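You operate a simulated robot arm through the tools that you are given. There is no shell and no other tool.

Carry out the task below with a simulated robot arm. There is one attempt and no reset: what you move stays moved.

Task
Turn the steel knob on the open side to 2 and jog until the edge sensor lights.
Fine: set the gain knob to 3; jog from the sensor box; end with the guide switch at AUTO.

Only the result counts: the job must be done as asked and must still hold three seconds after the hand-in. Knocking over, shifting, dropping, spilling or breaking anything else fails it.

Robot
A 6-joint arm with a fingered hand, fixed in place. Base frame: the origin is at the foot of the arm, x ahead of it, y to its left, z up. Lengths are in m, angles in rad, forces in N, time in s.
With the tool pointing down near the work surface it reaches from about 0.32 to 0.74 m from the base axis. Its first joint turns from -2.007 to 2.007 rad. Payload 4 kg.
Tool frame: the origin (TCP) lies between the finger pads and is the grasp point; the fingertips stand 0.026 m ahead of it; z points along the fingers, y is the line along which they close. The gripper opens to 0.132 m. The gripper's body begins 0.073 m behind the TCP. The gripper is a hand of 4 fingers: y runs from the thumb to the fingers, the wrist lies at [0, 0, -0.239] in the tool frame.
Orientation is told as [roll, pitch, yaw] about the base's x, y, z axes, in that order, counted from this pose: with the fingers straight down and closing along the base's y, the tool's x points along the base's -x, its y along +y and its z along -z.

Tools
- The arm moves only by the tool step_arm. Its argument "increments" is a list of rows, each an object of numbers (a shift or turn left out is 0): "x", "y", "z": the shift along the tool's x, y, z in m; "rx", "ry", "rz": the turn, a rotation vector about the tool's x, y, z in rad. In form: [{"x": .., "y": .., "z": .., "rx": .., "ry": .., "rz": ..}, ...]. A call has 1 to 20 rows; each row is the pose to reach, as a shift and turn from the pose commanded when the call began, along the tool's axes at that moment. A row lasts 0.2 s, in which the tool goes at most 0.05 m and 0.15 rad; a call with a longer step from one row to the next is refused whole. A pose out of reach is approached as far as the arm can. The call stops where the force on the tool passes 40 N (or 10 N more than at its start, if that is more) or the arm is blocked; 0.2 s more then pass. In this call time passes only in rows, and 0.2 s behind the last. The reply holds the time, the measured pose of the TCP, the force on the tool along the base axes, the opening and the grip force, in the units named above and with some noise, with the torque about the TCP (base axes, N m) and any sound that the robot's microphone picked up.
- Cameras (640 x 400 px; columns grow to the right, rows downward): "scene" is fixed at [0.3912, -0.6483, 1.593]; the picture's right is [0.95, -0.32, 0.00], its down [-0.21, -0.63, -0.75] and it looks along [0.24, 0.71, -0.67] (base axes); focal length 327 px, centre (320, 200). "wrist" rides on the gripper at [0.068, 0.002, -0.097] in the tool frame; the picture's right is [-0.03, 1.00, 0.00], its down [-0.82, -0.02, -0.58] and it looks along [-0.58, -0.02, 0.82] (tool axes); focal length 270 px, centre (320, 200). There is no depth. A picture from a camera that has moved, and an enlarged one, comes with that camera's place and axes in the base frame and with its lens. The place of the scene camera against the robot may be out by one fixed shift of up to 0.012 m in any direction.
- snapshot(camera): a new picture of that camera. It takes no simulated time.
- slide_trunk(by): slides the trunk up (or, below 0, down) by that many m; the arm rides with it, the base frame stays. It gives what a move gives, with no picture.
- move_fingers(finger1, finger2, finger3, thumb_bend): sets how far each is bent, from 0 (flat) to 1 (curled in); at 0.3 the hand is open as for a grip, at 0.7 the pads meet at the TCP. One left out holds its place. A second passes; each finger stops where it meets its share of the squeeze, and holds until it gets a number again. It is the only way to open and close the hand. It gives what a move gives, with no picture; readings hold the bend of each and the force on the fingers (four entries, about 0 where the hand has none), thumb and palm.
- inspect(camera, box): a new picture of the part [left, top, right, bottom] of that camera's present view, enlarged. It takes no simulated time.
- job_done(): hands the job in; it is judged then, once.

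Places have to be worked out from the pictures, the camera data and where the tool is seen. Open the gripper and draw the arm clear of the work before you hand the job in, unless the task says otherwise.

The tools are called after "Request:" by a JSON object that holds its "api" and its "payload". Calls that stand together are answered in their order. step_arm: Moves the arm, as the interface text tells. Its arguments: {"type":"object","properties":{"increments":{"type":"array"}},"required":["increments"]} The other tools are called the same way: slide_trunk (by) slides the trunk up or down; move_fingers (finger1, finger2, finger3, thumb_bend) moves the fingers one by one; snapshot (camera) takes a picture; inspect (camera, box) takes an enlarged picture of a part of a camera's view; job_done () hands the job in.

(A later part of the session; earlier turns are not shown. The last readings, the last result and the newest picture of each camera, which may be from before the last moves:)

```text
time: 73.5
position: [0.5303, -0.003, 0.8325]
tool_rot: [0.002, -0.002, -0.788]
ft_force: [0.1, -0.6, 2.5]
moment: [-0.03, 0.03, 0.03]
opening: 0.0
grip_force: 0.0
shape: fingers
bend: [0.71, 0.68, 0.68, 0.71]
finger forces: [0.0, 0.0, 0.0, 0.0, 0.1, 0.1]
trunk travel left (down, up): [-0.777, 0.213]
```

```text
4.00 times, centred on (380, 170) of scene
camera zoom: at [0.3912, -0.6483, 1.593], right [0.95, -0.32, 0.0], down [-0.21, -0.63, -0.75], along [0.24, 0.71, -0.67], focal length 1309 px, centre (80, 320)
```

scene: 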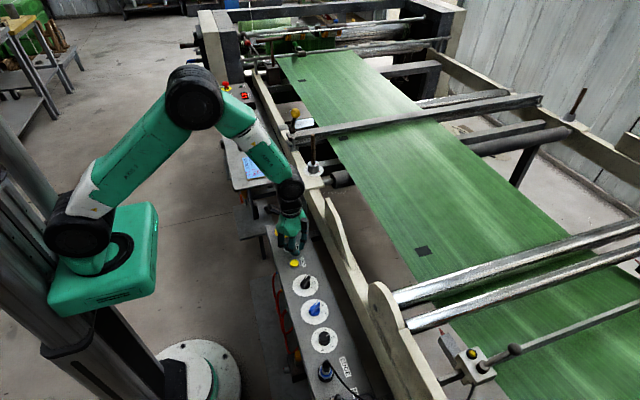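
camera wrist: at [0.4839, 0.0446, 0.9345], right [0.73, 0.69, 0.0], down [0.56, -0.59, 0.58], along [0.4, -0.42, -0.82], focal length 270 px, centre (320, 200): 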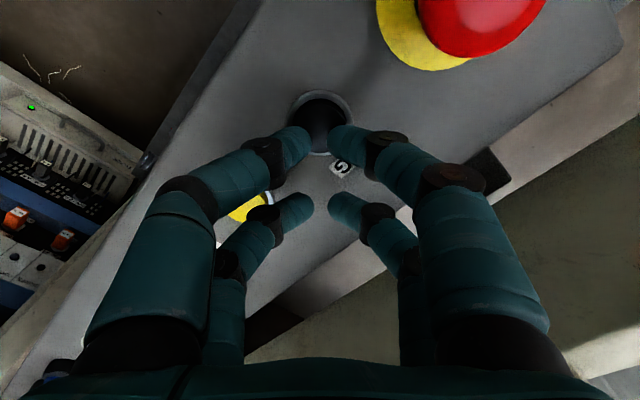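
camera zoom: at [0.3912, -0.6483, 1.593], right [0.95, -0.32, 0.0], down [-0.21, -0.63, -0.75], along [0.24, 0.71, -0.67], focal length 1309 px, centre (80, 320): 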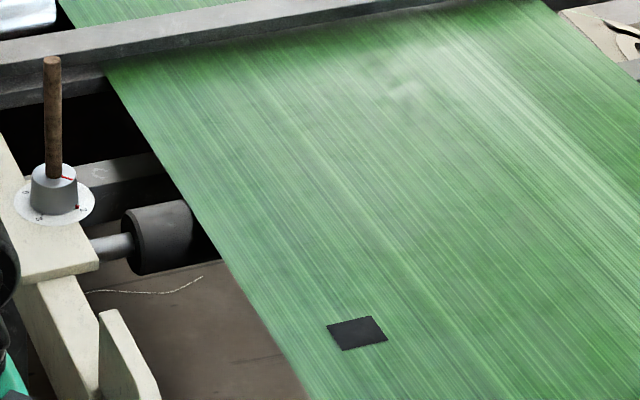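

The web edge seems to be settling and this lamp is still off. An earlier zoom showed another red-tipped sensor head at the far right of the frame, so I'll look there and at everything nearby before going on.

Request:
{"api": "inspect", "payload": {"camera": "scene", "box": [560, 230, 640, 310]}}

Request:
{"api": "inspect", "payload": {"camera": "scene", "box": [500, 280, 640, 400]}}

Request:
{"api": "inspect", "payload": {"camera": "scene", "box": [230, 0, 470, 110]}}

Request:
{"api": "inspect", "payload": {"camera": "scene", "box": [296, 150, 336, 180]}}

```text
5.00 times, centred on (600, 270) of scene
camera zoom: at [0.3912, -0.6483, 1.593], right [0.95, -0.32, 0.0], down [-0.21, -0.63, -0.75], along [0.24, 0.71, -0.67], focal length 1636 px, centre (-1080, -150)
```

zoom: 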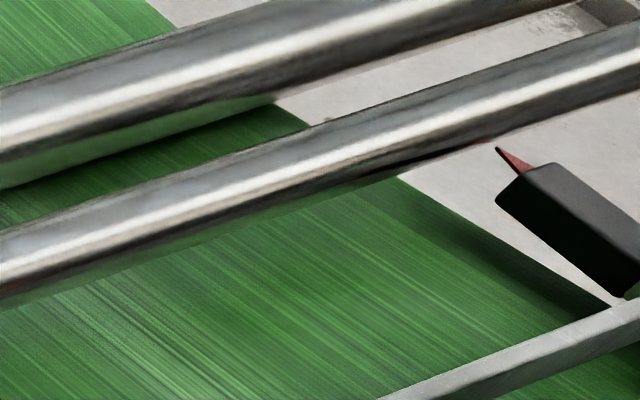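

```text
3.33 times, centred on (570, 340) of scene
camera zoom: at [0.3912, -0.6483, 1.593], right [0.95, -0.32, 0.0], down [-0.21, -0.63, -0.75], along [0.24, 0.71, -0.67], focal length 1091 px, centre (-513, -267)
```

zoom: 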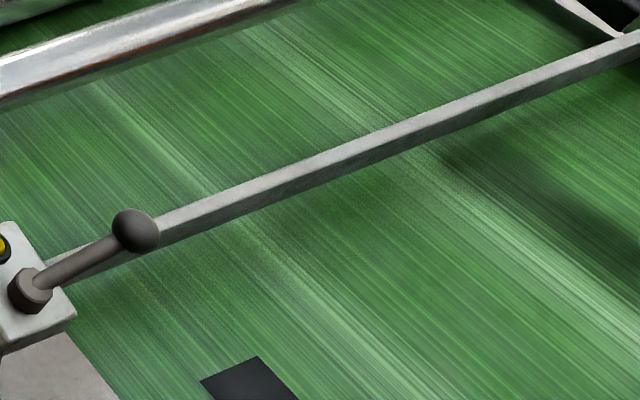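

```text
2.67 times, centred on (350, 55) of scene
camera zoom: at [0.3912, -0.6483, 1.593], right [0.95, -0.32, 0.0], down [-0.21, -0.63, -0.75], along [0.24, 0.71, -0.67], focal length 873 px, centre (240, 587)
```

zoom: 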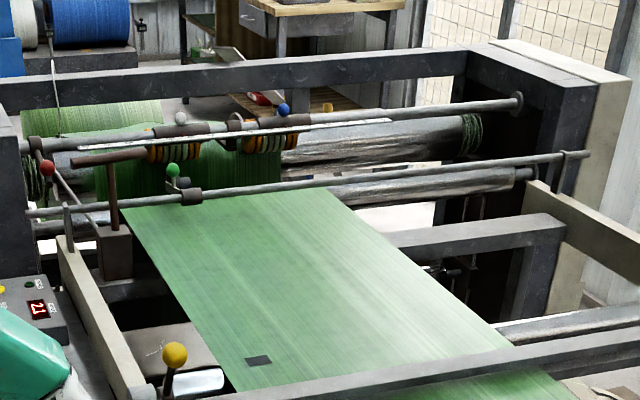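

```text
13.33 times, centred on (316, 165) of scene
camera zoom: at [0.3912, -0.6483, 1.593], right [0.95, -0.32, 0.0], down [-0.21, -0.63, -0.75], along [0.24, 0.71, -0.67], focal length 4364 px, centre (373, 667)
```

zoom: 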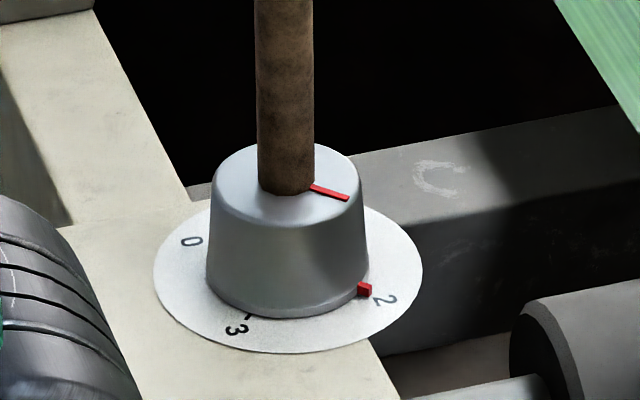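

The far-side head belongs to the other edge, and its lamp is out of view. The near lamp is wired to the EDGE plug. The back box's display now reads 2.1, so it counts the web being jogged, and the downstream part of the near edge is still moving. I'll keep holding and watching.

Request:
{"api": "step_arm", "payload": {"increments": [{"z": 0.0}, {"z": 0.0}, {"z": 0.0}, {"z": 0.0}, {"z": 0.0}, {"z": 0.0}, {"z": 0.0}, {"z": 0.0}, {"z": 0.0}, {"z": 0.0}, {"z": 0.0}, {"z": 0.0}, {"z": 0.0}, {"z": 0.0}, {"z": 0.0}, {"z": 0.0}, {"z": 0.0}, {"z": 0.0}, {"z": 0.0}]}}

Request:
{"api": "inspect", "payload": {"camera": "scene", "box": [435, 318, 485, 358]}}

Request:
{"api": "inspect", "payload": {"camera": "scene", "box": [230, 70, 270, 110]}}

```text
time: 77.5
position: [0.5301, -0.0038, 0.83]
tool_rot: [0.002, 0.0, -0.789]
ft_force: [-0.7, -0.7, 2.1]
moment: [-0.03, 0.04, -0.01]
opening: 0.0
grip_force: 0.1
shape: fingers
bend: [0.71, 0.68, 0.68, 0.71]
finger forces: [0.0, 0.0, 0.0, 0.0, 0.0, 0.0]
trunk travel left (down, up): [-0.777, 0.213]
```

```text
10.00 times, centred on (460, 338) of scene
camera zoom: at [0.3912, -0.6483, 1.593], right [0.95, -0.32, 0.0], down [-0.21, -0.63, -0.75], along [0.24, 0.71, -0.67], focal length 3273 px, centre (-1080, -1180)
```

zoom: 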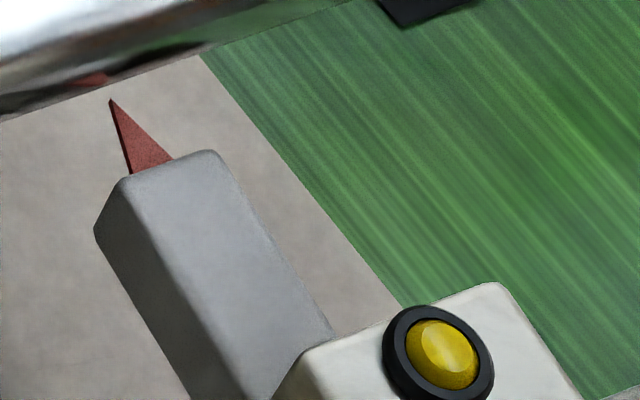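

```text
10.00 times, centred on (250, 90) of scene
camera zoom: at [0.3912, -0.6483, 1.593], right [0.95, -0.32, 0.0], down [-0.21, -0.63, -0.75], along [0.24, 0.71, -0.67], focal length 3273 px, centre (1020, 1300)
```

zoom: 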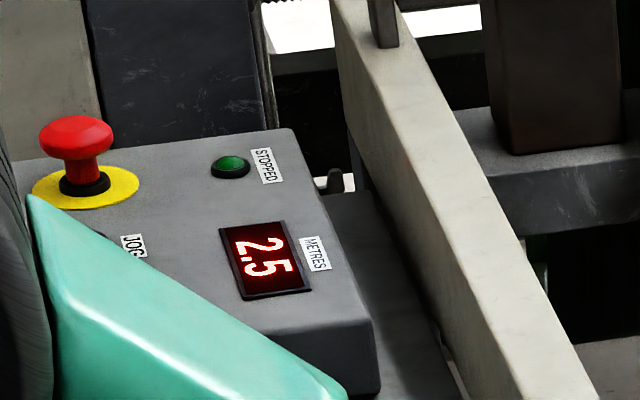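

The counter reads 2.5 m, so about 0.1 m/s, and the edge is still easing outward by about 1 mm per call. I'll keep jogging and checking the lamp.

Request:
{"api": "step_arm", "payload": {"increments": [{"z": 0.0}, {"z": 0.0}, {"z": 0.0}, {"z": 0.0}, {"z": 0.0}, {"z": 0.0}, {"z": 0.0}, {"z": 0.0}, {"z": 0.0}, {"z": 0.0}, {"z": 0.0}, {"z": 0.0}, {"z": 0.0}, {"z": 0.0}, {"z": 0.0}, {"z": 0.0}, {"z": 0.0}, {"z": 0.0}, {"z": 0.0}]}}

Request:
{"api": "inspect", "payload": {"camera": "scene", "box": [435, 318, 485, 358]}}

Request:
{"api": "inspect", "payload": {"camera": "scene", "box": [400, 290, 480, 350]}}

```text
time: 81.5
position: [0.5303, -0.0031, 0.8311]
tool_rot: [0.0, -0.001, -0.789]
ft_force: [0.5, -1.3, 2.0]
moment: [0.02, 0.03, 0.01]
opening: 0.0
grip_force: 0.0
shape: fingers
bend: [0.71, 0.68, 0.68, 0.71]
finger forces: [0.1, 0.0, 0.0, 0.1, 0.1, 0.0]
trunk travel left (down, up): [-0.777, 0.213]
```

```text
10.00 times, centred on (460, 338) of scene
camera zoom: at [0.3912, -0.6483, 1.593], right [0.95, -0.32, 0.0], down [-0.21, -0.63, -0.75], along [0.24, 0.71, -0.67], focal length 3273 px, centre (-1080, -1180)
```

zoom: 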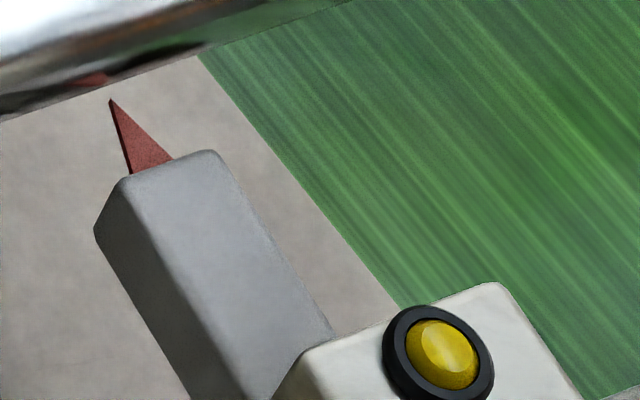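

```text
6.67 times, centred on (440, 320) of scene
camera zoom: at [0.3912, -0.6483, 1.593], right [0.95, -0.32, 0.0], down [-0.21, -0.63, -0.75], along [0.24, 0.71, -0.67], focal length 2182 px, centre (-480, -600)
```

zoom: 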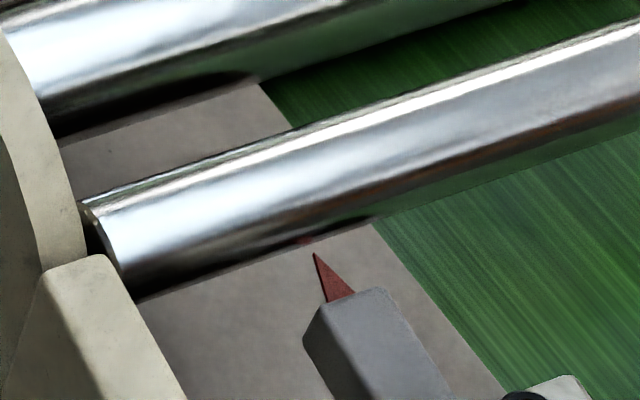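

The edge is nearly settled (about 1 px per call in the 10x view) and the lamp is still off. I'll give it one more 4 s hold, then stop to study the sensor from above.

Request:
{"api": "step_arm", "payload": {"increments": [{"z": 0.0}, {"z": 0.0}, {"z": 0.0}, {"z": 0.0}, {"z": 0.0}, {"z": 0.0}, {"z": 0.0}, {"z": 0.0}, {"z": 0.0}, {"z": 0.0}, {"z": 0.0}, {"z": 0.0}, {"z": 0.0}, {"z": 0.0}, {"z": 0.0}, {"z": 0.0}, {"z": 0.0}, {"z": 0.0}, {"z": 0.0}]}}

Request:
{"api": "inspect", "payload": {"camera": "scene", "box": [435, 318, 485, 358]}}

Request:
{"api": "inspect", "payload": {"camera": "scene", "box": [240, 240, 360, 400]}}

```text
time: 85.5
position: [0.53, -0.0039, 0.8311]
tool_rot: [0.002, -0.001, -0.79]
ft_force: [-0.1, -0.2, 2.7]
moment: [0.0, 0.05, 0.03]
opening: 0.0001
grip_force: 0.1
shape: fingers
bend: [0.71, 0.68, 0.68, 0.71]
finger forces: [0.0, 0.0, 0.0, 0.0, 0.0, 0.1]
trunk travel left (down, up): [-0.777, 0.213]
```

```text
10.00 times, centred on (460, 338) of scene
camera zoom: at [0.3912, -0.6483, 1.593], right [0.95, -0.32, 0.0], down [-0.21, -0.63, -0.75], along [0.24, 0.71, -0.67], focal length 3273 px, centre (-1080, -1180)
```

zoom: 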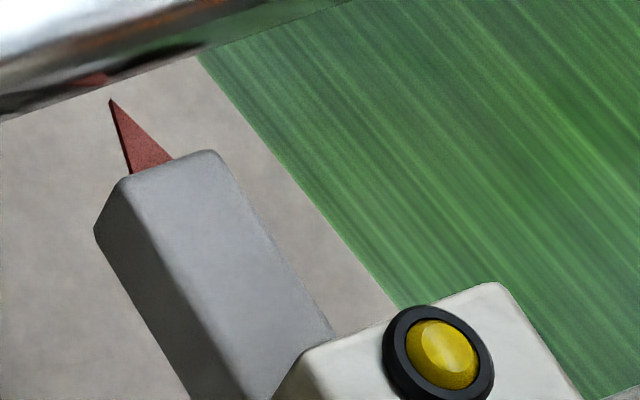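

```text
2.50 times, centred on (300, 320) of scene
camera zoom: at [0.3912, -0.6483, 1.593], right [0.95, -0.32, 0.0], down [-0.21, -0.63, -0.75], along [0.24, 0.71, -0.67], focal length 818 px, centre (370, -100)
```

zoom: 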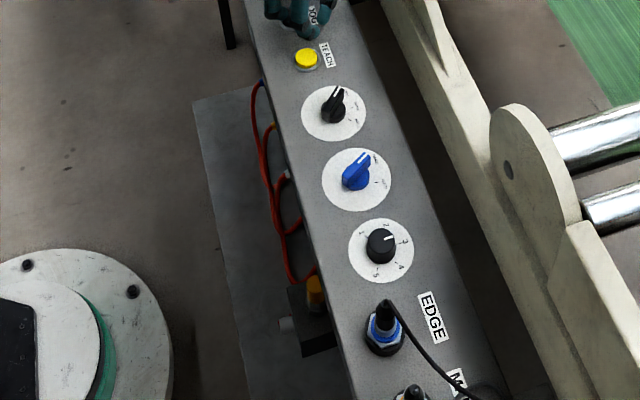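

The web has settled and the lamp is still off, so more jogging won't help by itself. I'll release JOG by lifting straight up, then take the wrist camera over the sensor to see what it actually sees.

Request:
{"api": "step_arm", "payload": {"increments": [{"z": -0.02}, {"z": -0.06}, {"z": -0.11}, {"z": -0.16}, {"z": -0.21}, {"z": -0.26}]}}

Request:
{"api": "step_arm", "payload": {"increments": [{"x": -0.03, "y": -0.03, "z": -0.01, "rz": -0.11}, {"x": -0.06, "y": -0.06, "z": -0.02, "rz": -0.22}]}}

```text
time: 86.9
position: [0.5291, -0.0043, 1.0922]
tool_rot: [0.002, -0.002, -0.789]
ft_force: [-0.4, 0.0, -0.6]
moment: [0.01, -0.02, -0.01]
opening: 0.0003
grip_force: 0.0
shape: fingers
bend: [0.71, 0.68, 0.68, 0.71]
finger forces: [0.1, 0.0, 0.1, 0.0, 0.1, 0.0]
trunk travel left (down, up): [-0.777, 0.213]
```

```text
time: 87.5
position: [0.5284, -0.0883, 1.111]
tool_rot: [0.003, -0.002, -0.566]
ft_force: [-0.2, -0.3, -0.9]
moment: [0.0, 0.02, 0.0]
opening: 0.0
grip_force: 0.0
shape: fingers
bend: [0.71, 0.68, 0.68, 0.71]
finger forces: [0.0, 0.1, 0.0, 0.1, 0.0, 0.0]
trunk travel left (down, up): [-0.777, 0.213]
```

JOG is released and the hand is high and clear. I'll move over toward the sensor with the camera looking out across the web edge.

Request:
{"api": "step_arm", "payload": {"increments": [{"x": -0.0278, "y": -0.0352, "z": -0.003, "rz": -0.081}, {"x": -0.0555, "y": -0.0703, "z": -0.006, "rz": -0.162}, {"x": -0.0833, "y": -0.1055, "z": -0.009, "rz": -0.243}, {"x": -0.111, "y": -0.1407, "z": -0.012, "rz": -0.323}, {"x": -0.1388, "y": -0.1759, "z": -0.015, "rz": -0.404}, {"x": -0.1665, "y": -0.211, "z": -0.018, "rz": -0.485}, {"x": -0.1943, "y": -0.2462, "z": -0.02, "rz": -0.566}]}}

Request:
{"api": "move_fingers", "payload": {"finger1": 0.3, "finger2": 0.3, "finger3": 0.3, "thumb_bend": 0.3}}

Request:
{"api": "snapshot", "payload": {"camera": "wrist"}}

Request:
{"api": "snapshot", "payload": {"camera": "scene"}}

```text
time: 89.1
position: [0.5459, -0.3914, 1.1277]
tool_rot: [0.0, 0.0, 0.0]
ft_force: [-1.0, 0.6, 0.7]
moment: [-0.02, -0.07, -0.01]
opening: 0.0001
grip_force: 0.1
shape: fingers
bend: [0.71, 0.68, 0.68, 0.71]
finger forces: [0.0, 0.1, 0.0, 0.1, 0.0, 0.1]
out of reach, approached as far as the arm can: row 7
trunk travel left (down, up): [-0.777, 0.213]
```

```text
time: 90.1
position: [0.5493, -0.3925, 1.1259]
tool_rot: [0.0, -0.002, -0.003]
ft_force: [-0.5, 0.8, 0.3]
moment: [-0.02, 0.0, -0.01]
opening: 0.1326
grip_force: 0.0
shape: fingers
bend: [0.3, 0.3, 0.3, 0.3]
finger forces: [0.1, 0.0, 0.0, 0.0, 0.0, 0.0]
trunk travel left (down, up): [-0.777, 0.213]
```

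```text
taken
camera wrist: at [0.4804, -0.3912, 1.2204], right [0.03, 1.0, 0.0], down [0.82, -0.02, 0.58], along [0.58, -0.02, -0.82], focal length 270 px, centre (320, 200)
```

wrist: 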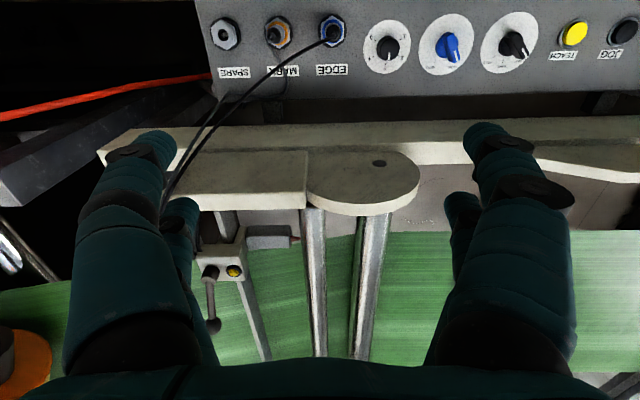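

```text
taken
```

scene: 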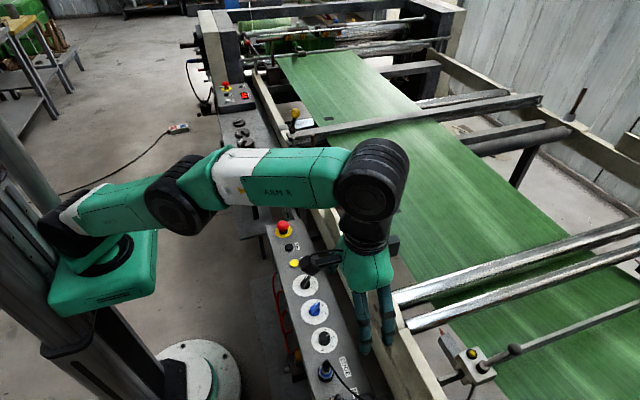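

Request:
{"api": "inspect", "payload": {"camera": "wrist", "box": [180, 200, 340, 300]}}

Request:
{"api": "inspect", "payload": {"camera": "wrist", "box": [220, 215, 320, 275]}}

Request:
{"api": "inspect", "payload": {"camera": "wrist", "box": [360, 0, 640, 110]}}

Request:
{"api": "inspect", "payload": {"camera": "scene", "box": [435, 318, 485, 358]}}

```text
4.00 times, centred on (260, 250) of wrist
camera zoom: at [0.4804, -0.3912, 1.2204], right [0.03, 1.0, 0.0], down [0.82, -0.02, 0.58], along [0.58, -0.02, -0.82], focal length 1081 px, centre (560, 0)
```

zoom: 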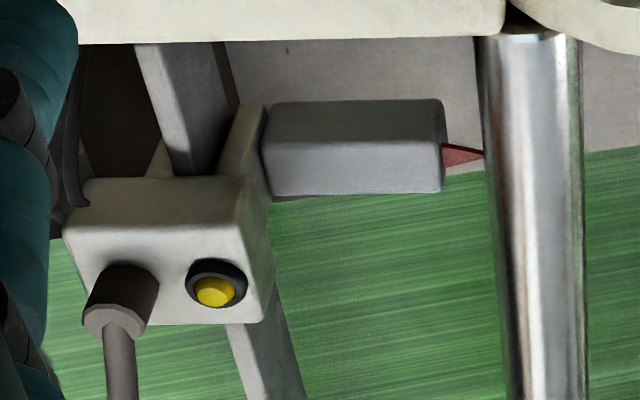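

```text
6.40 times, centred on (270, 245) of wrist
camera zoom: at [0.4804, -0.3912, 1.2204], right [0.03, 1.0, 0.0], down [0.82, -0.02, 0.58], along [0.58, -0.02, -0.82], focal length 1730 px, centre (640, -88)
```

zoom: 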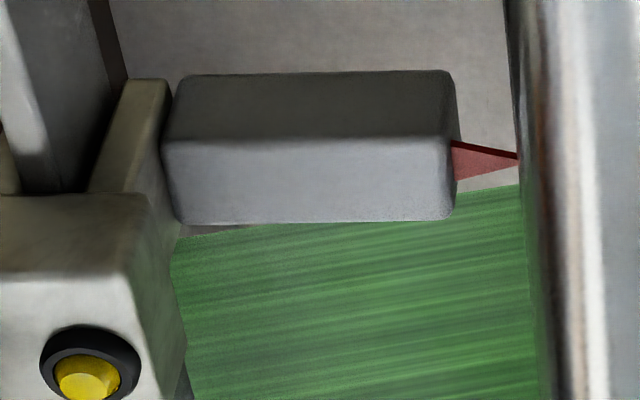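

```text
2.29 times, centred on (500, 55) of wrist
camera zoom: at [0.4804, -0.3912, 1.2204], right [0.03, 1.0, 0.0], down [0.82, -0.02, 0.58], along [0.58, -0.02, -0.82], focal length 618 px, centre (-91, 531)
```

zoom: 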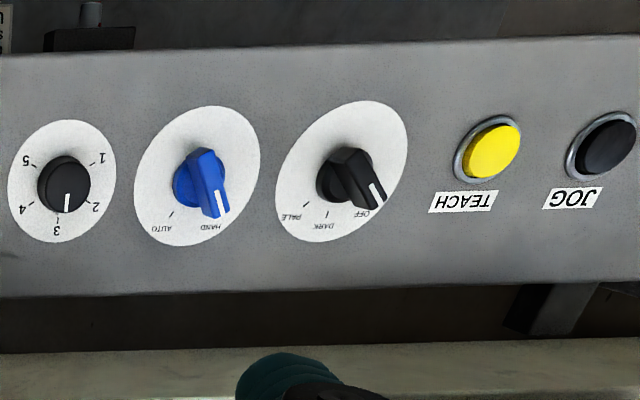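

```text
10.00 times, centred on (460, 338) of scene
camera zoom: at [0.3912, -0.6483, 1.593], right [0.95, -0.32, 0.0], down [-0.21, -0.63, -0.75], along [0.24, 0.71, -0.67], focal length 3273 px, centre (-1080, -1180)
```

zoom: 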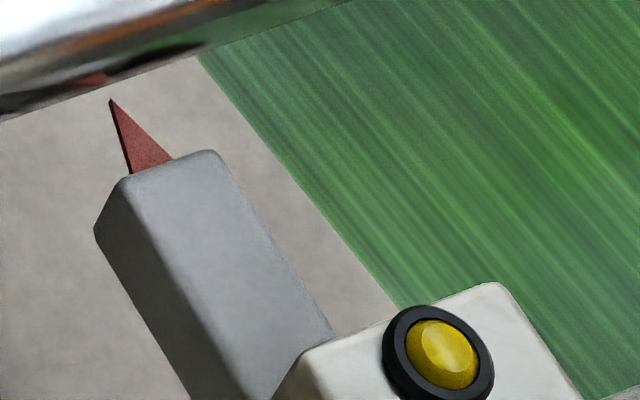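

From above, the near web edge is at x ≈ 0.76 and the sensor's pointer at x ≈ 0.72, so the web stopped about 4 cm short. The steel knob (2) and gain (3) are correct, and the guide switch is still on HAND. The guide has to end on AUTO anyway, so I'll set it to AUTO and then see what jogging does. First I'll move over the switch and read the plate behind the panel on the way.

Request:
{"api": "step_arm", "payload": {"increments": [{"x": 0.02, "y": 0.03, "z": 0.015}, {"x": 0.045, "y": 0.06, "z": 0.03}, {"x": 0.07, "y": 0.09, "z": 0.045}, {"x": 0.095, "y": 0.12, "z": 0.06}, {"x": 0.1, "y": 0.15, "z": 0.08}, {"x": 0.1, "y": 0.16, "z": 0.1}]}}

Request:
{"api": "snapshot", "payload": {"camera": "wrist"}}

```text
time: 91.5
position: [0.4518, -0.2331, 1.0254]
tool_rot: [-0.001, -0.001, -0.003]
ft_force: [-0.4, 0.0, -0.6]
moment: [0.01, -0.02, 0.0]
opening: 0.1321
grip_force: 0.0
shape: fingers
bend: [0.3, 0.3, 0.3, 0.3]
finger forces: [0.0, 0.1, 0.0, 0.1, 0.0, 0.1]
trunk travel left (down, up): [-0.777, 0.213]
```

```text
taken
camera wrist: at [0.3829, -0.2317, 1.1196], right [0.03, 1.0, 0.0], down [0.81, -0.02, 0.58], along [0.58, -0.02, -0.81], focal length 270 px, centre (320, 200)
```

wrist: 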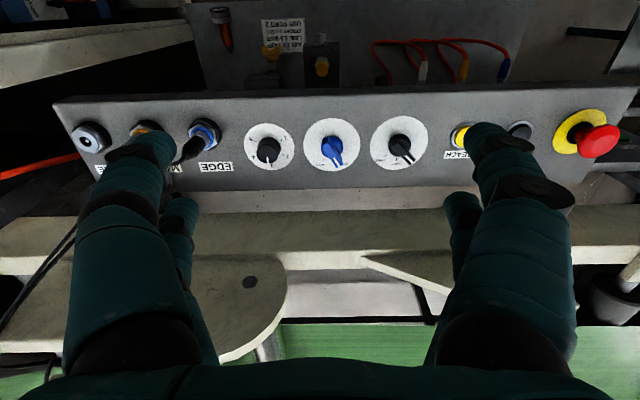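

Request:
{"api": "inspect", "payload": {"camera": "wrist", "box": [250, 5, 350, 75]}}

Request:
{"api": "inspect", "payload": {"camera": "wrist", "box": [290, 100, 450, 190]}}

```text
5.71 times, centred on (300, 40) of wrist
camera zoom: at [0.3829, -0.2317, 1.1196], right [0.03, 1.0, 0.0], down [0.81, -0.02, 0.58], along [0.58, -0.02, -0.81], focal length 1544 px, centre (434, 1114)
```

zoom: 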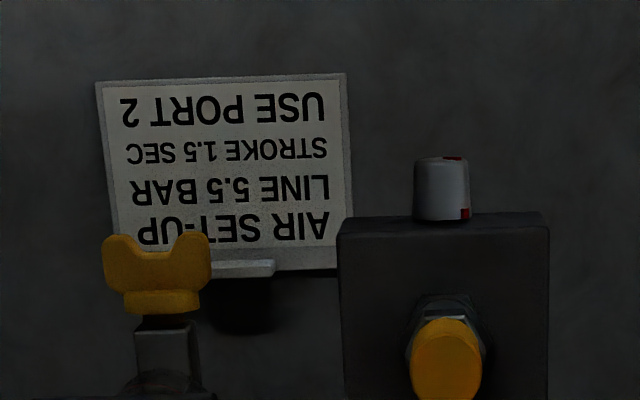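

```text
4.00 times, centred on (370, 145) of wrist
camera zoom: at [0.3829, -0.2317, 1.1196], right [0.03, 1.0, 0.0], down [0.81, -0.02, 0.58], along [0.58, -0.02, -0.81], focal length 1081 px, centre (120, 420)
```

zoom: 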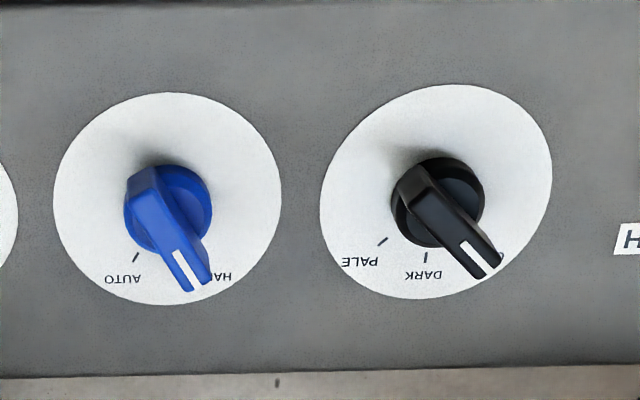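

That plate concerns an air set-up and isn't relevant here. The guide switch axis is at about (0.5256, -0.2177), pointing to HAND at +30°. I'll yaw to +30° so the digits close across the handle, with the far pair over the switch axis, and come down to a hover.

Request:
{"api": "step_arm", "payload": {"increments": [{"x": -0.014, "y": 0.0013, "z": 0.024, "rz": -0.131}, {"x": -0.028, "y": 0.0026, "z": 0.048, "rz": -0.262}, {"x": -0.042, "y": 0.0038, "z": 0.072, "rz": -0.393}, {"x": -0.0561, "y": 0.0051, "z": 0.0954, "rz": -0.5236}]}}

Request:
{"api": "move_fingers", "payload": {"finger1": 0.5, "finger2": 0.52, "finger3": 0.52, "thumb_bend": 0.5}}

Request:
{"api": "snapshot", "payload": {"camera": "wrist"}}

Request:
{"api": "inspect", "payload": {"camera": "scene", "box": [260, 260, 380, 350]}}

```text
time: 92.5
position: [0.5081, -0.2283, 0.93]
tool_rot: [0.001, -0.002, 0.523]
ft_force: [0.3, -0.6, 0.6]
moment: [0.01, 0.02, -0.01]
opening: 0.1327
grip_force: 0.1
shape: fingers
bend: [0.3, 0.3, 0.3, 0.3]
finger forces: [0.0, 0.0, 0.1, 0.1, 0.0, 0.0]
trunk travel left (down, up): [-0.777, 0.213]
```

```text
time: 93.5
position: [0.5086, -0.2277, 0.9315]
tool_rot: [-0.002, -0.002, 0.52]
ft_force: [1.0, -0.8, 0.4]
moment: [-0.02, 0.0, 0.04]
opening: 0.0665
grip_force: 0.1
shape: fingers
bend: [0.5, 0.52, 0.52, 0.5]
finger forces: [0.0, 0.0, 0.0, 0.0, 0.0, 0.0]
trunk travel left (down, up): [-0.777, 0.213]
```

```text
taken
camera wrist: at [0.4474, -0.2606, 1.0254], right [-0.48, 0.88, 0.0], down [0.72, 0.39, 0.58], along [0.51, 0.27, -0.82], focal length 270 px, centre (320, 200)
```

wrist: 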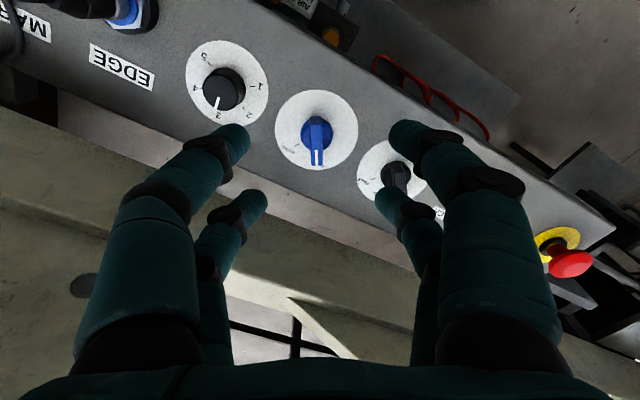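

```text
4.44 times, centred on (320, 305) of scene
camera zoom: at [0.3912, -0.6483, 1.593], right [0.95, -0.32, 0.0], down [-0.21, -0.63, -0.75], along [0.24, 0.71, -0.67], focal length 1454 px, centre (320, -267)
```

zoom: 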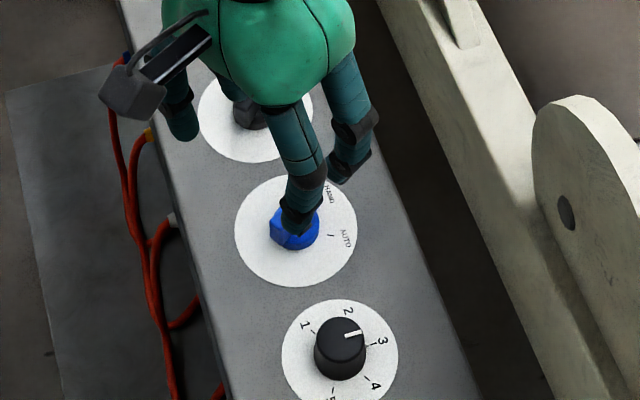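

The handle lines up with the hand, and the axis sits at the far pair's lane. An open thumb would come too close to the gain knob on the way down, so I'll bring the near pair together first, shift a few mm, and descend partway.

Request:
{"api": "move_fingers", "payload": {"finger1": 0.69, "thumb_bend": 0.69}}

Request:
{"api": "step_arm", "payload": {"increments": [{"x": -0.003, "y": -0.003, "z": 0.03}, {"x": -0.003, "y": -0.003, "z": 0.06}]}}

Request:
{"api": "snapshot", "payload": {"camera": "wrist"}}

Request:
{"api": "inspect", "payload": {"camera": "scene", "box": [270, 270, 370, 350]}}

```text
time: 94.5
position: [0.5081, -0.2269, 0.9322]
tool_rot: [0.0, -0.004, 0.52]
ft_force: [-1.4, -0.2, 0.0]
moment: [-0.01, 0.01, 0.0]
opening: 0.0045
grip_force: 0.0
shape: fingers
bend: [0.69, 0.52, 0.52, 0.69]
finger forces: [0.1, 0.0, 0.1, 0.1, 0.0, 0.0]
trunk travel left (down, up): [-0.777, 0.213]
```

```text
time: 95.1
position: [0.5135, -0.2296, 0.8719]
tool_rot: [0.0, -0.001, 0.52]
ft_force: [0.0, 0.0, 0.7]
moment: [-0.01, 0.0, 0.01]
opening: 0.0044
grip_force: 0.1
shape: fingers
bend: [0.69, 0.52, 0.52, 0.69]
finger forces: [0.0, 0.0, 0.0, 0.0, 0.1, 0.0]
trunk travel left (down, up): [-0.777, 0.213]
```

```text
taken
camera wrist: at [0.4527, -0.2627, 0.9654], right [-0.48, 0.88, 0.0], down [0.72, 0.39, 0.58], along [0.51, 0.27, -0.82], focal length 270 px, centre (320, 200)
```

wrist: 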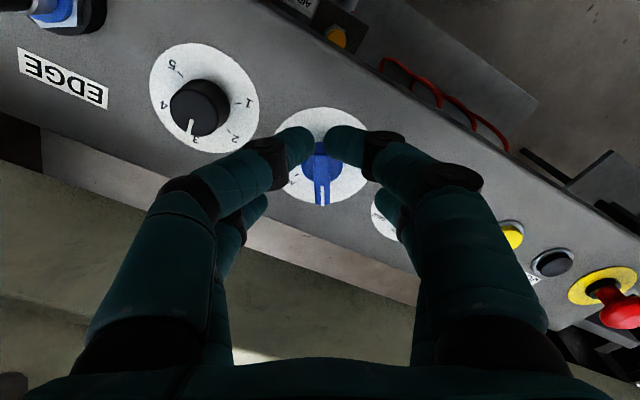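

```text
5.00 times, centred on (320, 310) of scene
camera zoom: at [0.3912, -0.6483, 1.593], right [0.95, -0.32, 0.0], down [-0.21, -0.63, -0.75], along [0.24, 0.71, -0.67], focal length 1636 px, centre (320, -350)
```

zoom: 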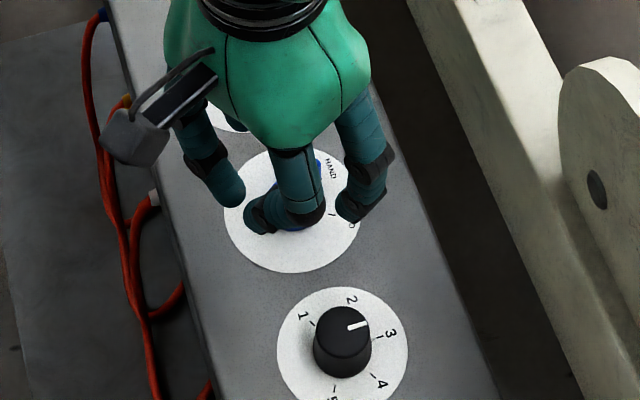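

Aligned: the handle is centred, the gain knob is clear of the thumb, and the near pair sits behind the handle's tail. I'll lower the remaining 36 mm in small rows.

Request:
{"api": "step_arm", "payload": {"increments": [{"z": 0.015}, {"z": 0.028}, {"z": 0.036}]}}

Request:
{"api": "snapshot", "payload": {"camera": "wrist"}}

Request:
{"api": "inspect", "payload": {"camera": "scene", "box": [270, 270, 370, 350]}}

```text
time: 95.9
position: [0.5136, -0.2283, 0.8328]
tool_rot: [-0.003, -0.002, 0.519]
ft_force: [-0.4, 0.6, 1.2]
moment: [-0.02, 0.01, -0.02]
opening: 0.0045
grip_force: 0.0
shape: fingers
bend: [0.69, 0.52, 0.52, 0.69]
finger forces: [0.1, 0.1, 0.1, 0.0, 0.0, 0.1]
trunk travel left (down, up): [-0.777, 0.213]
```

```text
taken
camera wrist: at [0.4519, -0.2614, 0.9286], right [-0.48, 0.88, 0.0], down [0.72, 0.39, 0.58], along [0.51, 0.27, -0.82], focal length 270 px, centre (320, 200)
```

wrist: 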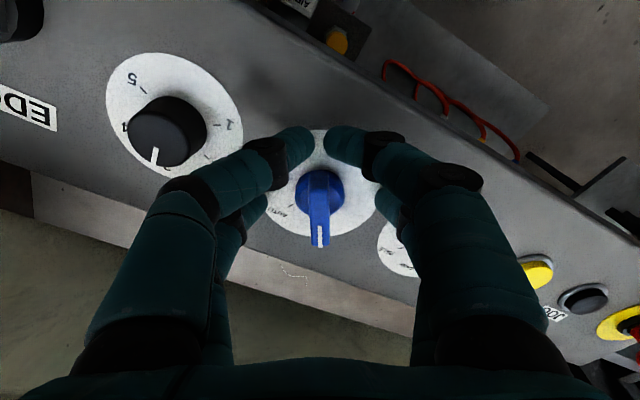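

```text
5.00 times, centred on (320, 310) of scene
camera zoom: at [0.3912, -0.6483, 1.593], right [0.95, -0.32, 0.0], down [-0.21, -0.63, -0.75], along [0.24, 0.71, -0.67], focal length 1636 px, centre (320, -350)
```

zoom: 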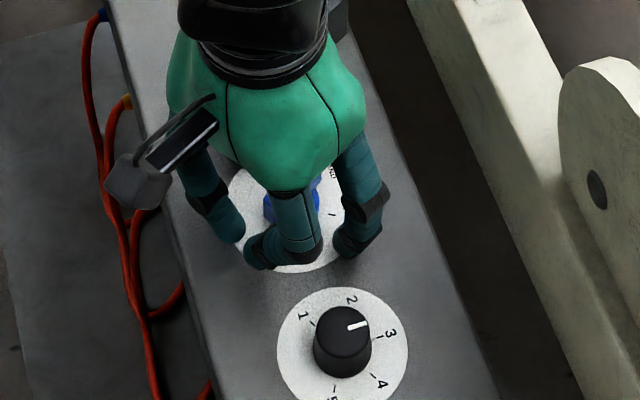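

Clear of contact, with the handle between finger2 and finger3 at tip level. I'll close that pair on the handle.

Request:
{"api": "move_fingers", "payload": {"finger2": 0.69, "finger3": 0.69}}

Request:
{"api": "snapshot", "payload": {"camera": "wrist"}}

```text
time: 96.9
position: [0.5135, -0.2278, 0.834]
tool_rot: [0.0, -0.002, 0.519]
ft_force: [0.8, -0.8, 1.1]
moment: [0.02, -0.04, -0.01]
opening: 0.0045
grip_force: 3.4
shape: fingers
bend: [0.69, 0.64, 0.63, 0.69]
finger forces: [0.0, 3.2, 3.8, 0.0, 0.1, 0.0]
trunk travel left (down, up): [-0.777, 0.213]
```

```text
taken
camera wrist: at [0.4519, -0.2615, 0.9287], right [-0.48, 0.88, 0.0], down [0.72, 0.39, 0.58], along [0.51, 0.27, -0.82], focal length 270 px, centre (320, 200)
```

wrist: 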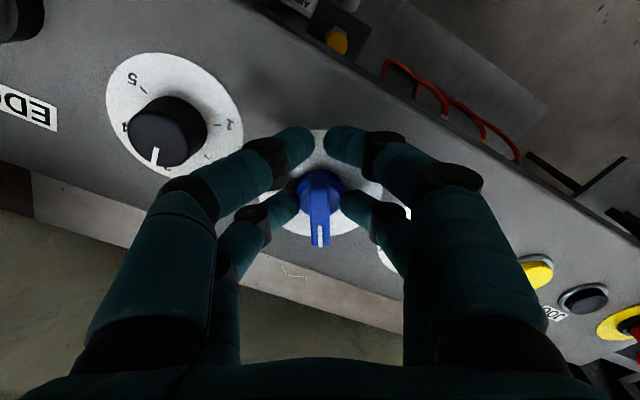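

Contact is on both sides at about 3.5 N. I'll firm it up and rotate the first 0.45 rad clockwise about the switch axis.

Request:
{"api": "move_fingers", "payload": {"finger2": 0.73, "finger3": 0.73}}

Request:
{"api": "step_arm", "payload": {"increments": [{"x": -0.0002, "y": 0.0026, "rz": 0.148}, {"x": -0.0008, "y": 0.0052, "rz": 0.297}, {"x": -0.0017, "y": 0.0076, "rz": 0.446}]}}

Request:
{"api": "snapshot", "payload": {"camera": "wrist"}}

```text
time: 97.9
position: [0.5127, -0.228, 0.8346]
tool_rot: [-0.001, -0.003, 0.521]
ft_force: [2.4, 0.0, 9.1]
moment: [0.06, -0.23, -0.02]
opening: 0.0043
grip_force: 13.2
shape: fingers
bend: [0.69, 0.7, 0.7, 0.69]
finger forces: [0.0, 10.6, 16.2, 0.0, 0.0, 0.0]
trunk travel left (down, up): [-0.777, 0.213]
```

```text
time: 98.7
position: [0.5107, -0.2211, 0.8343]
tool_rot: [-0.002, -0.004, 0.071]
ft_force: [8.8, -0.7, 10.8]
moment: [-0.05, -0.48, 0.08]
opening: 0.0044
grip_force: 14.0
shape: fingers
bend: [0.69, 0.71, 0.71, 0.69]
finger forces: [0.1, 10.9, 16.9, 0.0, 0.0, 0.1]
trunk travel left (down, up): [-0.777, 0.213]
```

```text
taken
camera wrist: at [0.4415, -0.2244, 0.929], right [-0.05, 1.0, 0.0], down [0.81, 0.04, 0.58], along [0.58, 0.03, -0.81], focal length 270 px, centre (320, 200)
```

wrist: 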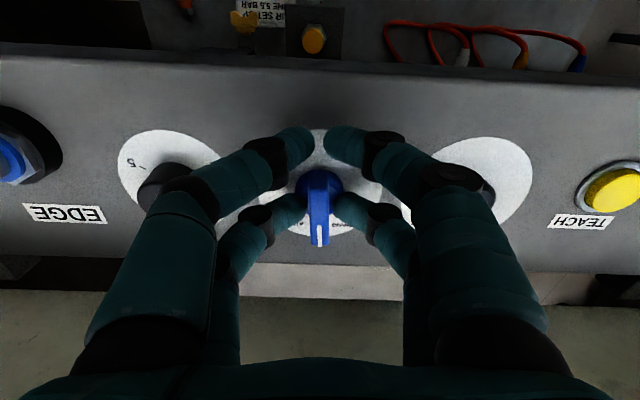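

The handle is turning with the hand, now near 4°, and loads are moderate at about 14 N. I'll finish the remaining 0.6 rad to -30°.

Request:
{"api": "step_arm", "payload": {"increments": [{"x": -0.0002, "y": 0.0026, "rz": 0.148}, {"x": -0.0008, "y": 0.0051, "rz": 0.297}, {"x": -0.0017, "y": 0.0075, "rz": 0.446}, {"x": -0.0031, "y": 0.0098, "rz": 0.595}]}}

Request:
{"api": "snapshot", "payload": {"camera": "wrist"}}

Request:
{"api": "inspect", "payload": {"camera": "scene", "box": [270, 270, 370, 350]}}

```text
time: 99.7
position: [0.5106, -0.2104, 0.8353]
tool_rot: [0.001, -0.004, -0.522]
ft_force: [7.1, -4.4, 20.2]
moment: [-0.32, -0.48, 0.04]
opening: 0.0047
grip_force: 17.8
shape: fingers
bend: [0.69, 0.71, 0.71, 0.69]
finger forces: [0.0, 17.0, 18.6, 0.0, 0.0, 0.0]
trunk travel left (down, up): [-0.777, 0.213]
```

```text
taken
camera wrist: at [0.4524, -0.1756, 0.929], right [0.52, 0.85, 0.0], down [0.7, -0.42, 0.58], along [0.5, -0.3, -0.81], focal length 270 px, centre (320, 200)
```

wrist: 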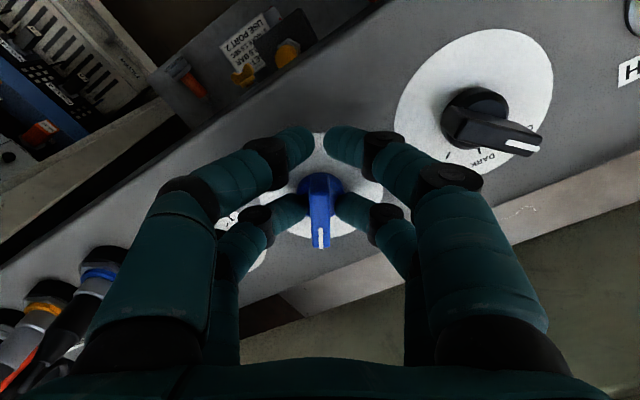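

```text
5.00 times, centred on (320, 310) of scene
camera zoom: at [0.3912, -0.6483, 1.593], right [0.95, -0.32, 0.0], down [-0.21, -0.63, -0.75], along [0.24, 0.71, -0.67], focal length 1636 px, centre (320, -350)
```

zoom: 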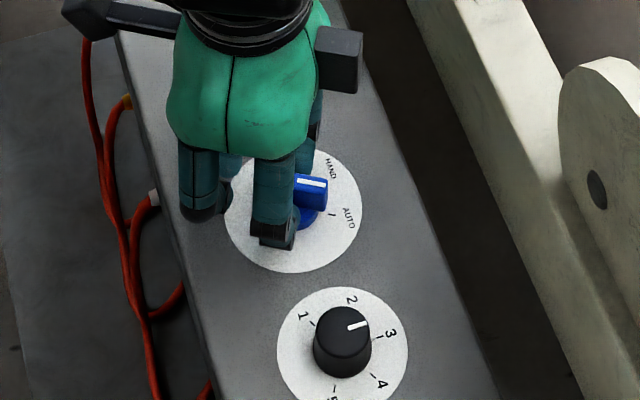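

The handle has followed all the way to about -30° (AUTO). I'll release and lift, then verify.

Request:
{"api": "move_fingers", "payload": {"finger2": 0.52, "finger3": 0.52}}

Request:
{"api": "step_arm", "payload": {"increments": [{"z": -0.03}, {"z": -0.065}, {"z": -0.1}]}}

Request:
{"api": "inspect", "payload": {"camera": "scene", "box": [285, 285, 355, 345]}}

Request:
{"api": "snapshot", "payload": {"camera": "wrist"}}

Request:
{"api": "inspect", "payload": {"camera": "scene", "box": [435, 318, 485, 358]}}

```text
time: 100.7
position: [0.511, -0.2105, 0.8328]
tool_rot: [-0.001, 0.001, -0.52]
ft_force: [0.2, 0.2, 3.0]
moment: [0.01, -0.04, 0.03]
opening: 0.0044
grip_force: 1.2
shape: fingers
bend: [0.69, 0.53, 0.53, 0.69]
finger forces: [0.1, 0.8, 1.2, 0.1, 0.1, 0.1]
trunk travel left (down, up): [-0.777, 0.213]
```

```text
time: 101.5
position: [0.5103, -0.2128, 0.9336]
tool_rot: [-0.001, -0.003, -0.52]
ft_force: [0.0, 0.6, -0.8]
moment: [-0.04, 0.02, -0.02]
opening: 0.0043
grip_force: 0.1
shape: fingers
bend: [0.69, 0.52, 0.52, 0.69]
finger forces: [0.0, 0.1, 0.0, 0.0, 0.0, 0.0]
trunk travel left (down, up): [-0.777, 0.213]
```

```text
6.67 times, centred on (320, 315) of scene
camera zoom: at [0.3912, -0.6483, 1.593], right [0.95, -0.32, 0.0], down [-0.21, -0.63, -0.75], along [0.24, 0.71, -0.67], focal length 2182 px, centre (320, -567)
```

zoom: 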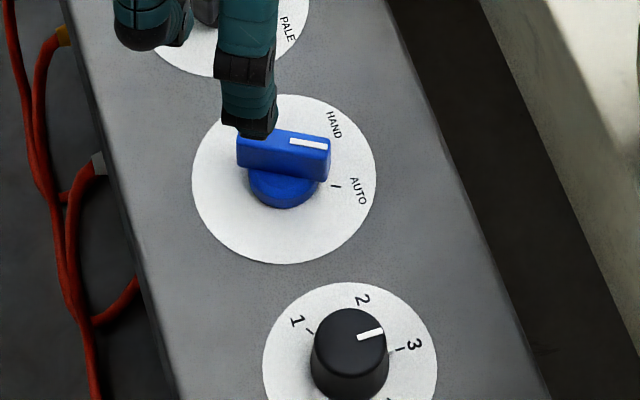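

```text
taken
camera wrist: at [0.4514, -0.1779, 1.0283], right [0.52, 0.85, 0.0], down [0.7, -0.42, 0.58], along [0.49, -0.3, -0.82], focal length 270 px, centre (320, 200)
```

wrist: 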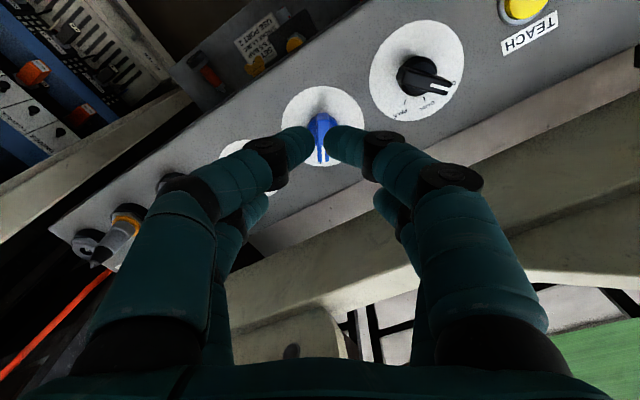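

```text
10.00 times, centred on (460, 338) of scene
camera zoom: at [0.3912, -0.6483, 1.593], right [0.95, -0.32, 0.0], down [-0.21, -0.63, -0.75], along [0.24, 0.71, -0.67], focal length 3273 px, centre (-1080, -1180)
```

zoom: 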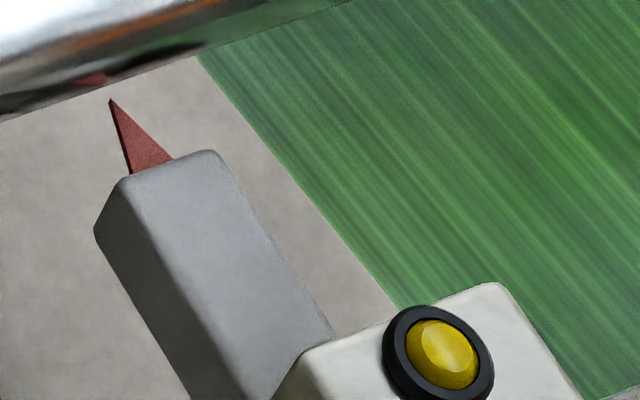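

The guide switch points to AUTO (-27°, snapped next to its tick). Now back to JOG with the pusher pair, using the same -45° yaw that worked before.

Request:
{"api": "step_arm", "payload": {"increments": [{"x": 0.0173, "y": 0.0383, "z": -0.008, "rz": 0.054}, {"x": 0.0346, "y": 0.0766, "z": -0.016, "rz": 0.108}, {"x": 0.0519, "y": 0.115, "z": -0.016, "rz": 0.161}, {"x": 0.0692, "y": 0.1533, "z": -0.016, "rz": 0.215}, {"x": 0.0865, "y": 0.1916, "z": -0.016, "rz": 0.269}]}}

Request:
{"api": "move_fingers", "payload": {"finger1": 0.72, "finger2": 0.68, "finger3": 0.68, "thumb_bend": 0.72}}

Request:
{"api": "snapshot", "payload": {"camera": "wrist"}}

```text
time: 102.7
position: [0.5307, -0.0014, 0.948]
tool_rot: [0.001, -0.002, -0.792]
ft_force: [0.0, 1.1, -0.5]
moment: [-0.02, -0.01, 0.02]
opening: 0.0044
grip_force: 0.1
shape: fingers
bend: [0.69, 0.52, 0.52, 0.69]
finger forces: [0.0, 0.1, 0.0, 0.0, 0.1, 0.0]
trunk travel left (down, up): [-0.777, 0.213]
```

```text
time: 103.7
position: [0.5307, -0.0019, 0.9493]
tool_rot: [0.001, 0.001, -0.787]
ft_force: [0.5, -0.1, 0.0]
moment: [0.02, 0.0, -0.01]
opening: 0.0
grip_force: 0.1
shape: fingers
bend: [0.71, 0.68, 0.68, 0.71]
finger forces: [0.0, 0.1, 0.1, 0.1, 0.1, 0.0]
trunk travel left (down, up): [-0.777, 0.213]
```

```text
taken
camera wrist: at [0.4837, 0.0472, 1.0436], right [0.73, 0.69, 0.0], down [0.56, -0.59, 0.58], along [0.4, -0.42, -0.82], focal length 270 px, centre (320, 200)
```

wrist: 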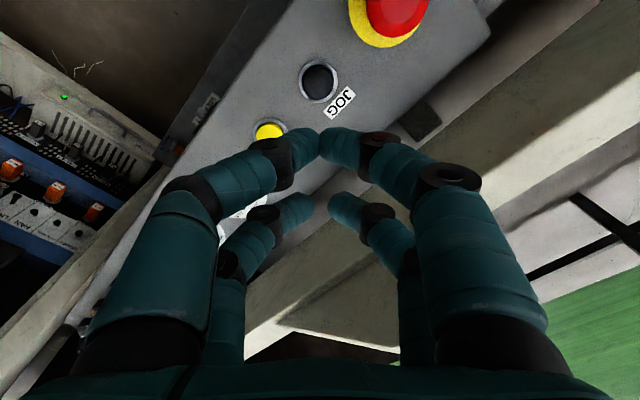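

JOG is in line below. I'll descend to just above the cap with the small recentring that matches the earlier press.

Request:
{"api": "step_arm", "payload": {"increments": [{"x": -0.0008, "y": -0.0015, "z": 0.04}, {"x": -0.0008, "y": -0.0015, "z": 0.08}, {"x": -0.0008, "y": -0.0015, "z": 0.105}]}}

Request:
{"api": "inspect", "payload": {"camera": "wrist", "box": [260, 70, 380, 170]}}

Request:
{"api": "inspect", "payload": {"camera": "scene", "box": [420, 310, 520, 385]}}

```text
time: 104.5
position: [0.5314, -0.0032, 0.8445]
tool_rot: [0.001, -0.002, -0.788]
ft_force: [-0.4, -0.4, -0.6]
moment: [0.02, 0.0, 0.03]
opening: 0.0
grip_force: 0.1
shape: fingers
bend: [0.71, 0.68, 0.68, 0.71]
finger forces: [0.0, 0.1, 0.1, 0.1, 0.0, 0.0]
trunk travel left (down, up): [-0.777, 0.213]
```

```text
4.00 times, centred on (320, 120) of wrist
camera zoom: at [0.4831, 0.0469, 0.9392], right [0.73, 0.69, 0.0], down [0.56, -0.59, 0.58], along [0.4, -0.42, -0.82], focal length 1081 px, centre (320, 520)
```

zoom: 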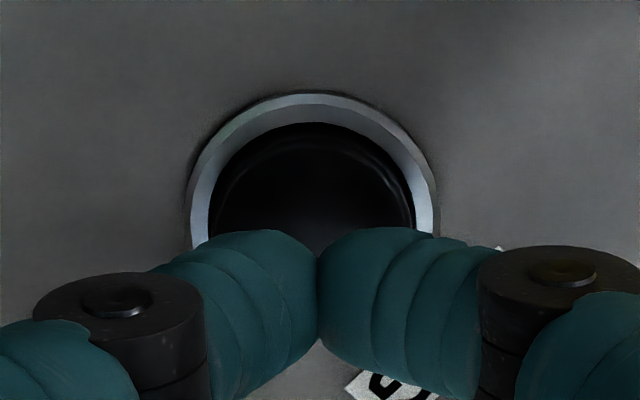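

```text
5.33 times, centred on (470, 348) of scene
camera zoom: at [0.3912, -0.6483, 1.593], right [0.95, -0.32, 0.0], down [-0.21, -0.63, -0.75], along [0.24, 0.71, -0.67], focal length 1745 px, centre (-480, -587)
```

zoom: 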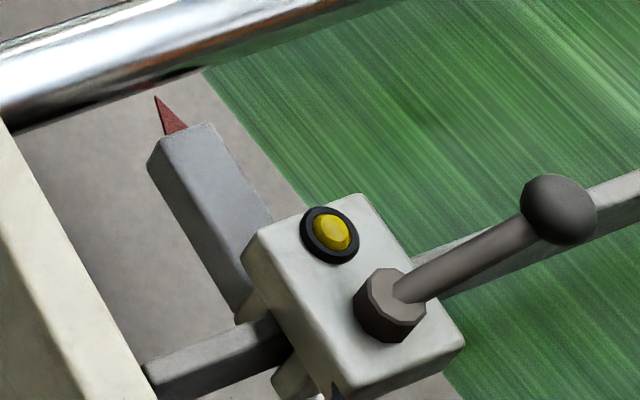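

Lined up as before. I'll press JOG for about 0.8 s with the guide on AUTO, then check the web and lamp.

Request:
{"api": "step_arm", "payload": {"increments": [{"z": 0.008}, {"z": 0.013}, {"z": 0.013}, {"z": 0.013}, {"z": 0.013}]}}

Request:
{"api": "inspect", "payload": {"camera": "scene", "box": [420, 310, 520, 385]}}

Request:
{"api": "inspect", "payload": {"camera": "scene", "box": [230, 70, 270, 110]}}

```text
time: 105.7
position: [0.5304, -0.0023, 0.8319]
tool_rot: [0.002, -0.002, -0.789]
ft_force: [-0.1, -0.5, 3.7]
moment: [0.0, 0.05, 0.0]
opening: 0.0
grip_force: 0.0
shape: fingers
bend: [0.71, 0.68, 0.68, 0.71]
finger forces: [0.0, 0.0, 0.1, 0.0, 0.1, 0.1]
trunk travel left (down, up): [-0.777, 0.213]
```

```text
5.33 times, centred on (470, 348) of scene
camera zoom: at [0.3912, -0.6483, 1.593], right [0.95, -0.32, 0.0], down [-0.21, -0.63, -0.75], along [0.24, 0.71, -0.67], focal length 1745 px, centre (-480, -587)
```

zoom: 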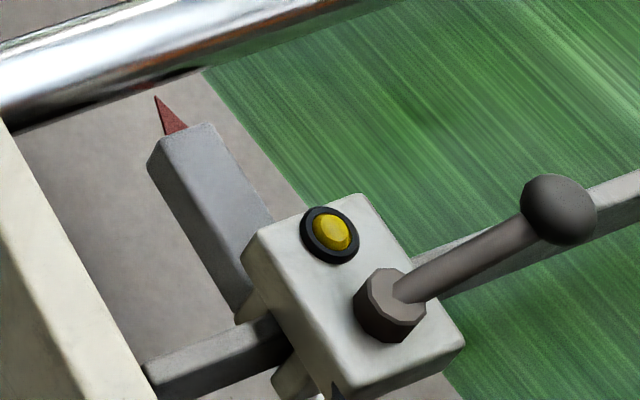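

```text
10.00 times, centred on (250, 90) of scene
camera zoom: at [0.3912, -0.6483, 1.593], right [0.95, -0.32, 0.0], down [-0.21, -0.63, -0.75], along [0.24, 0.71, -0.67], focal length 3273 px, centre (1020, 1300)
```

zoom: 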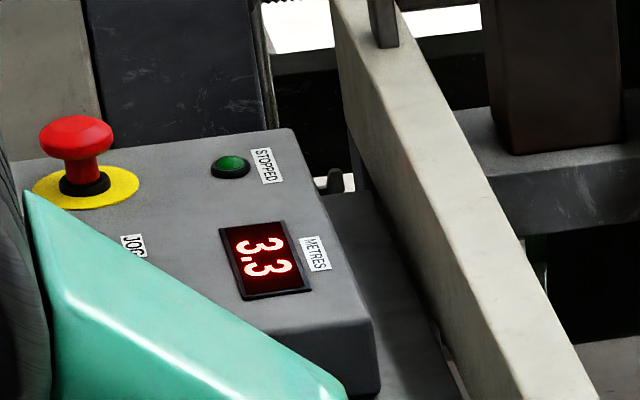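

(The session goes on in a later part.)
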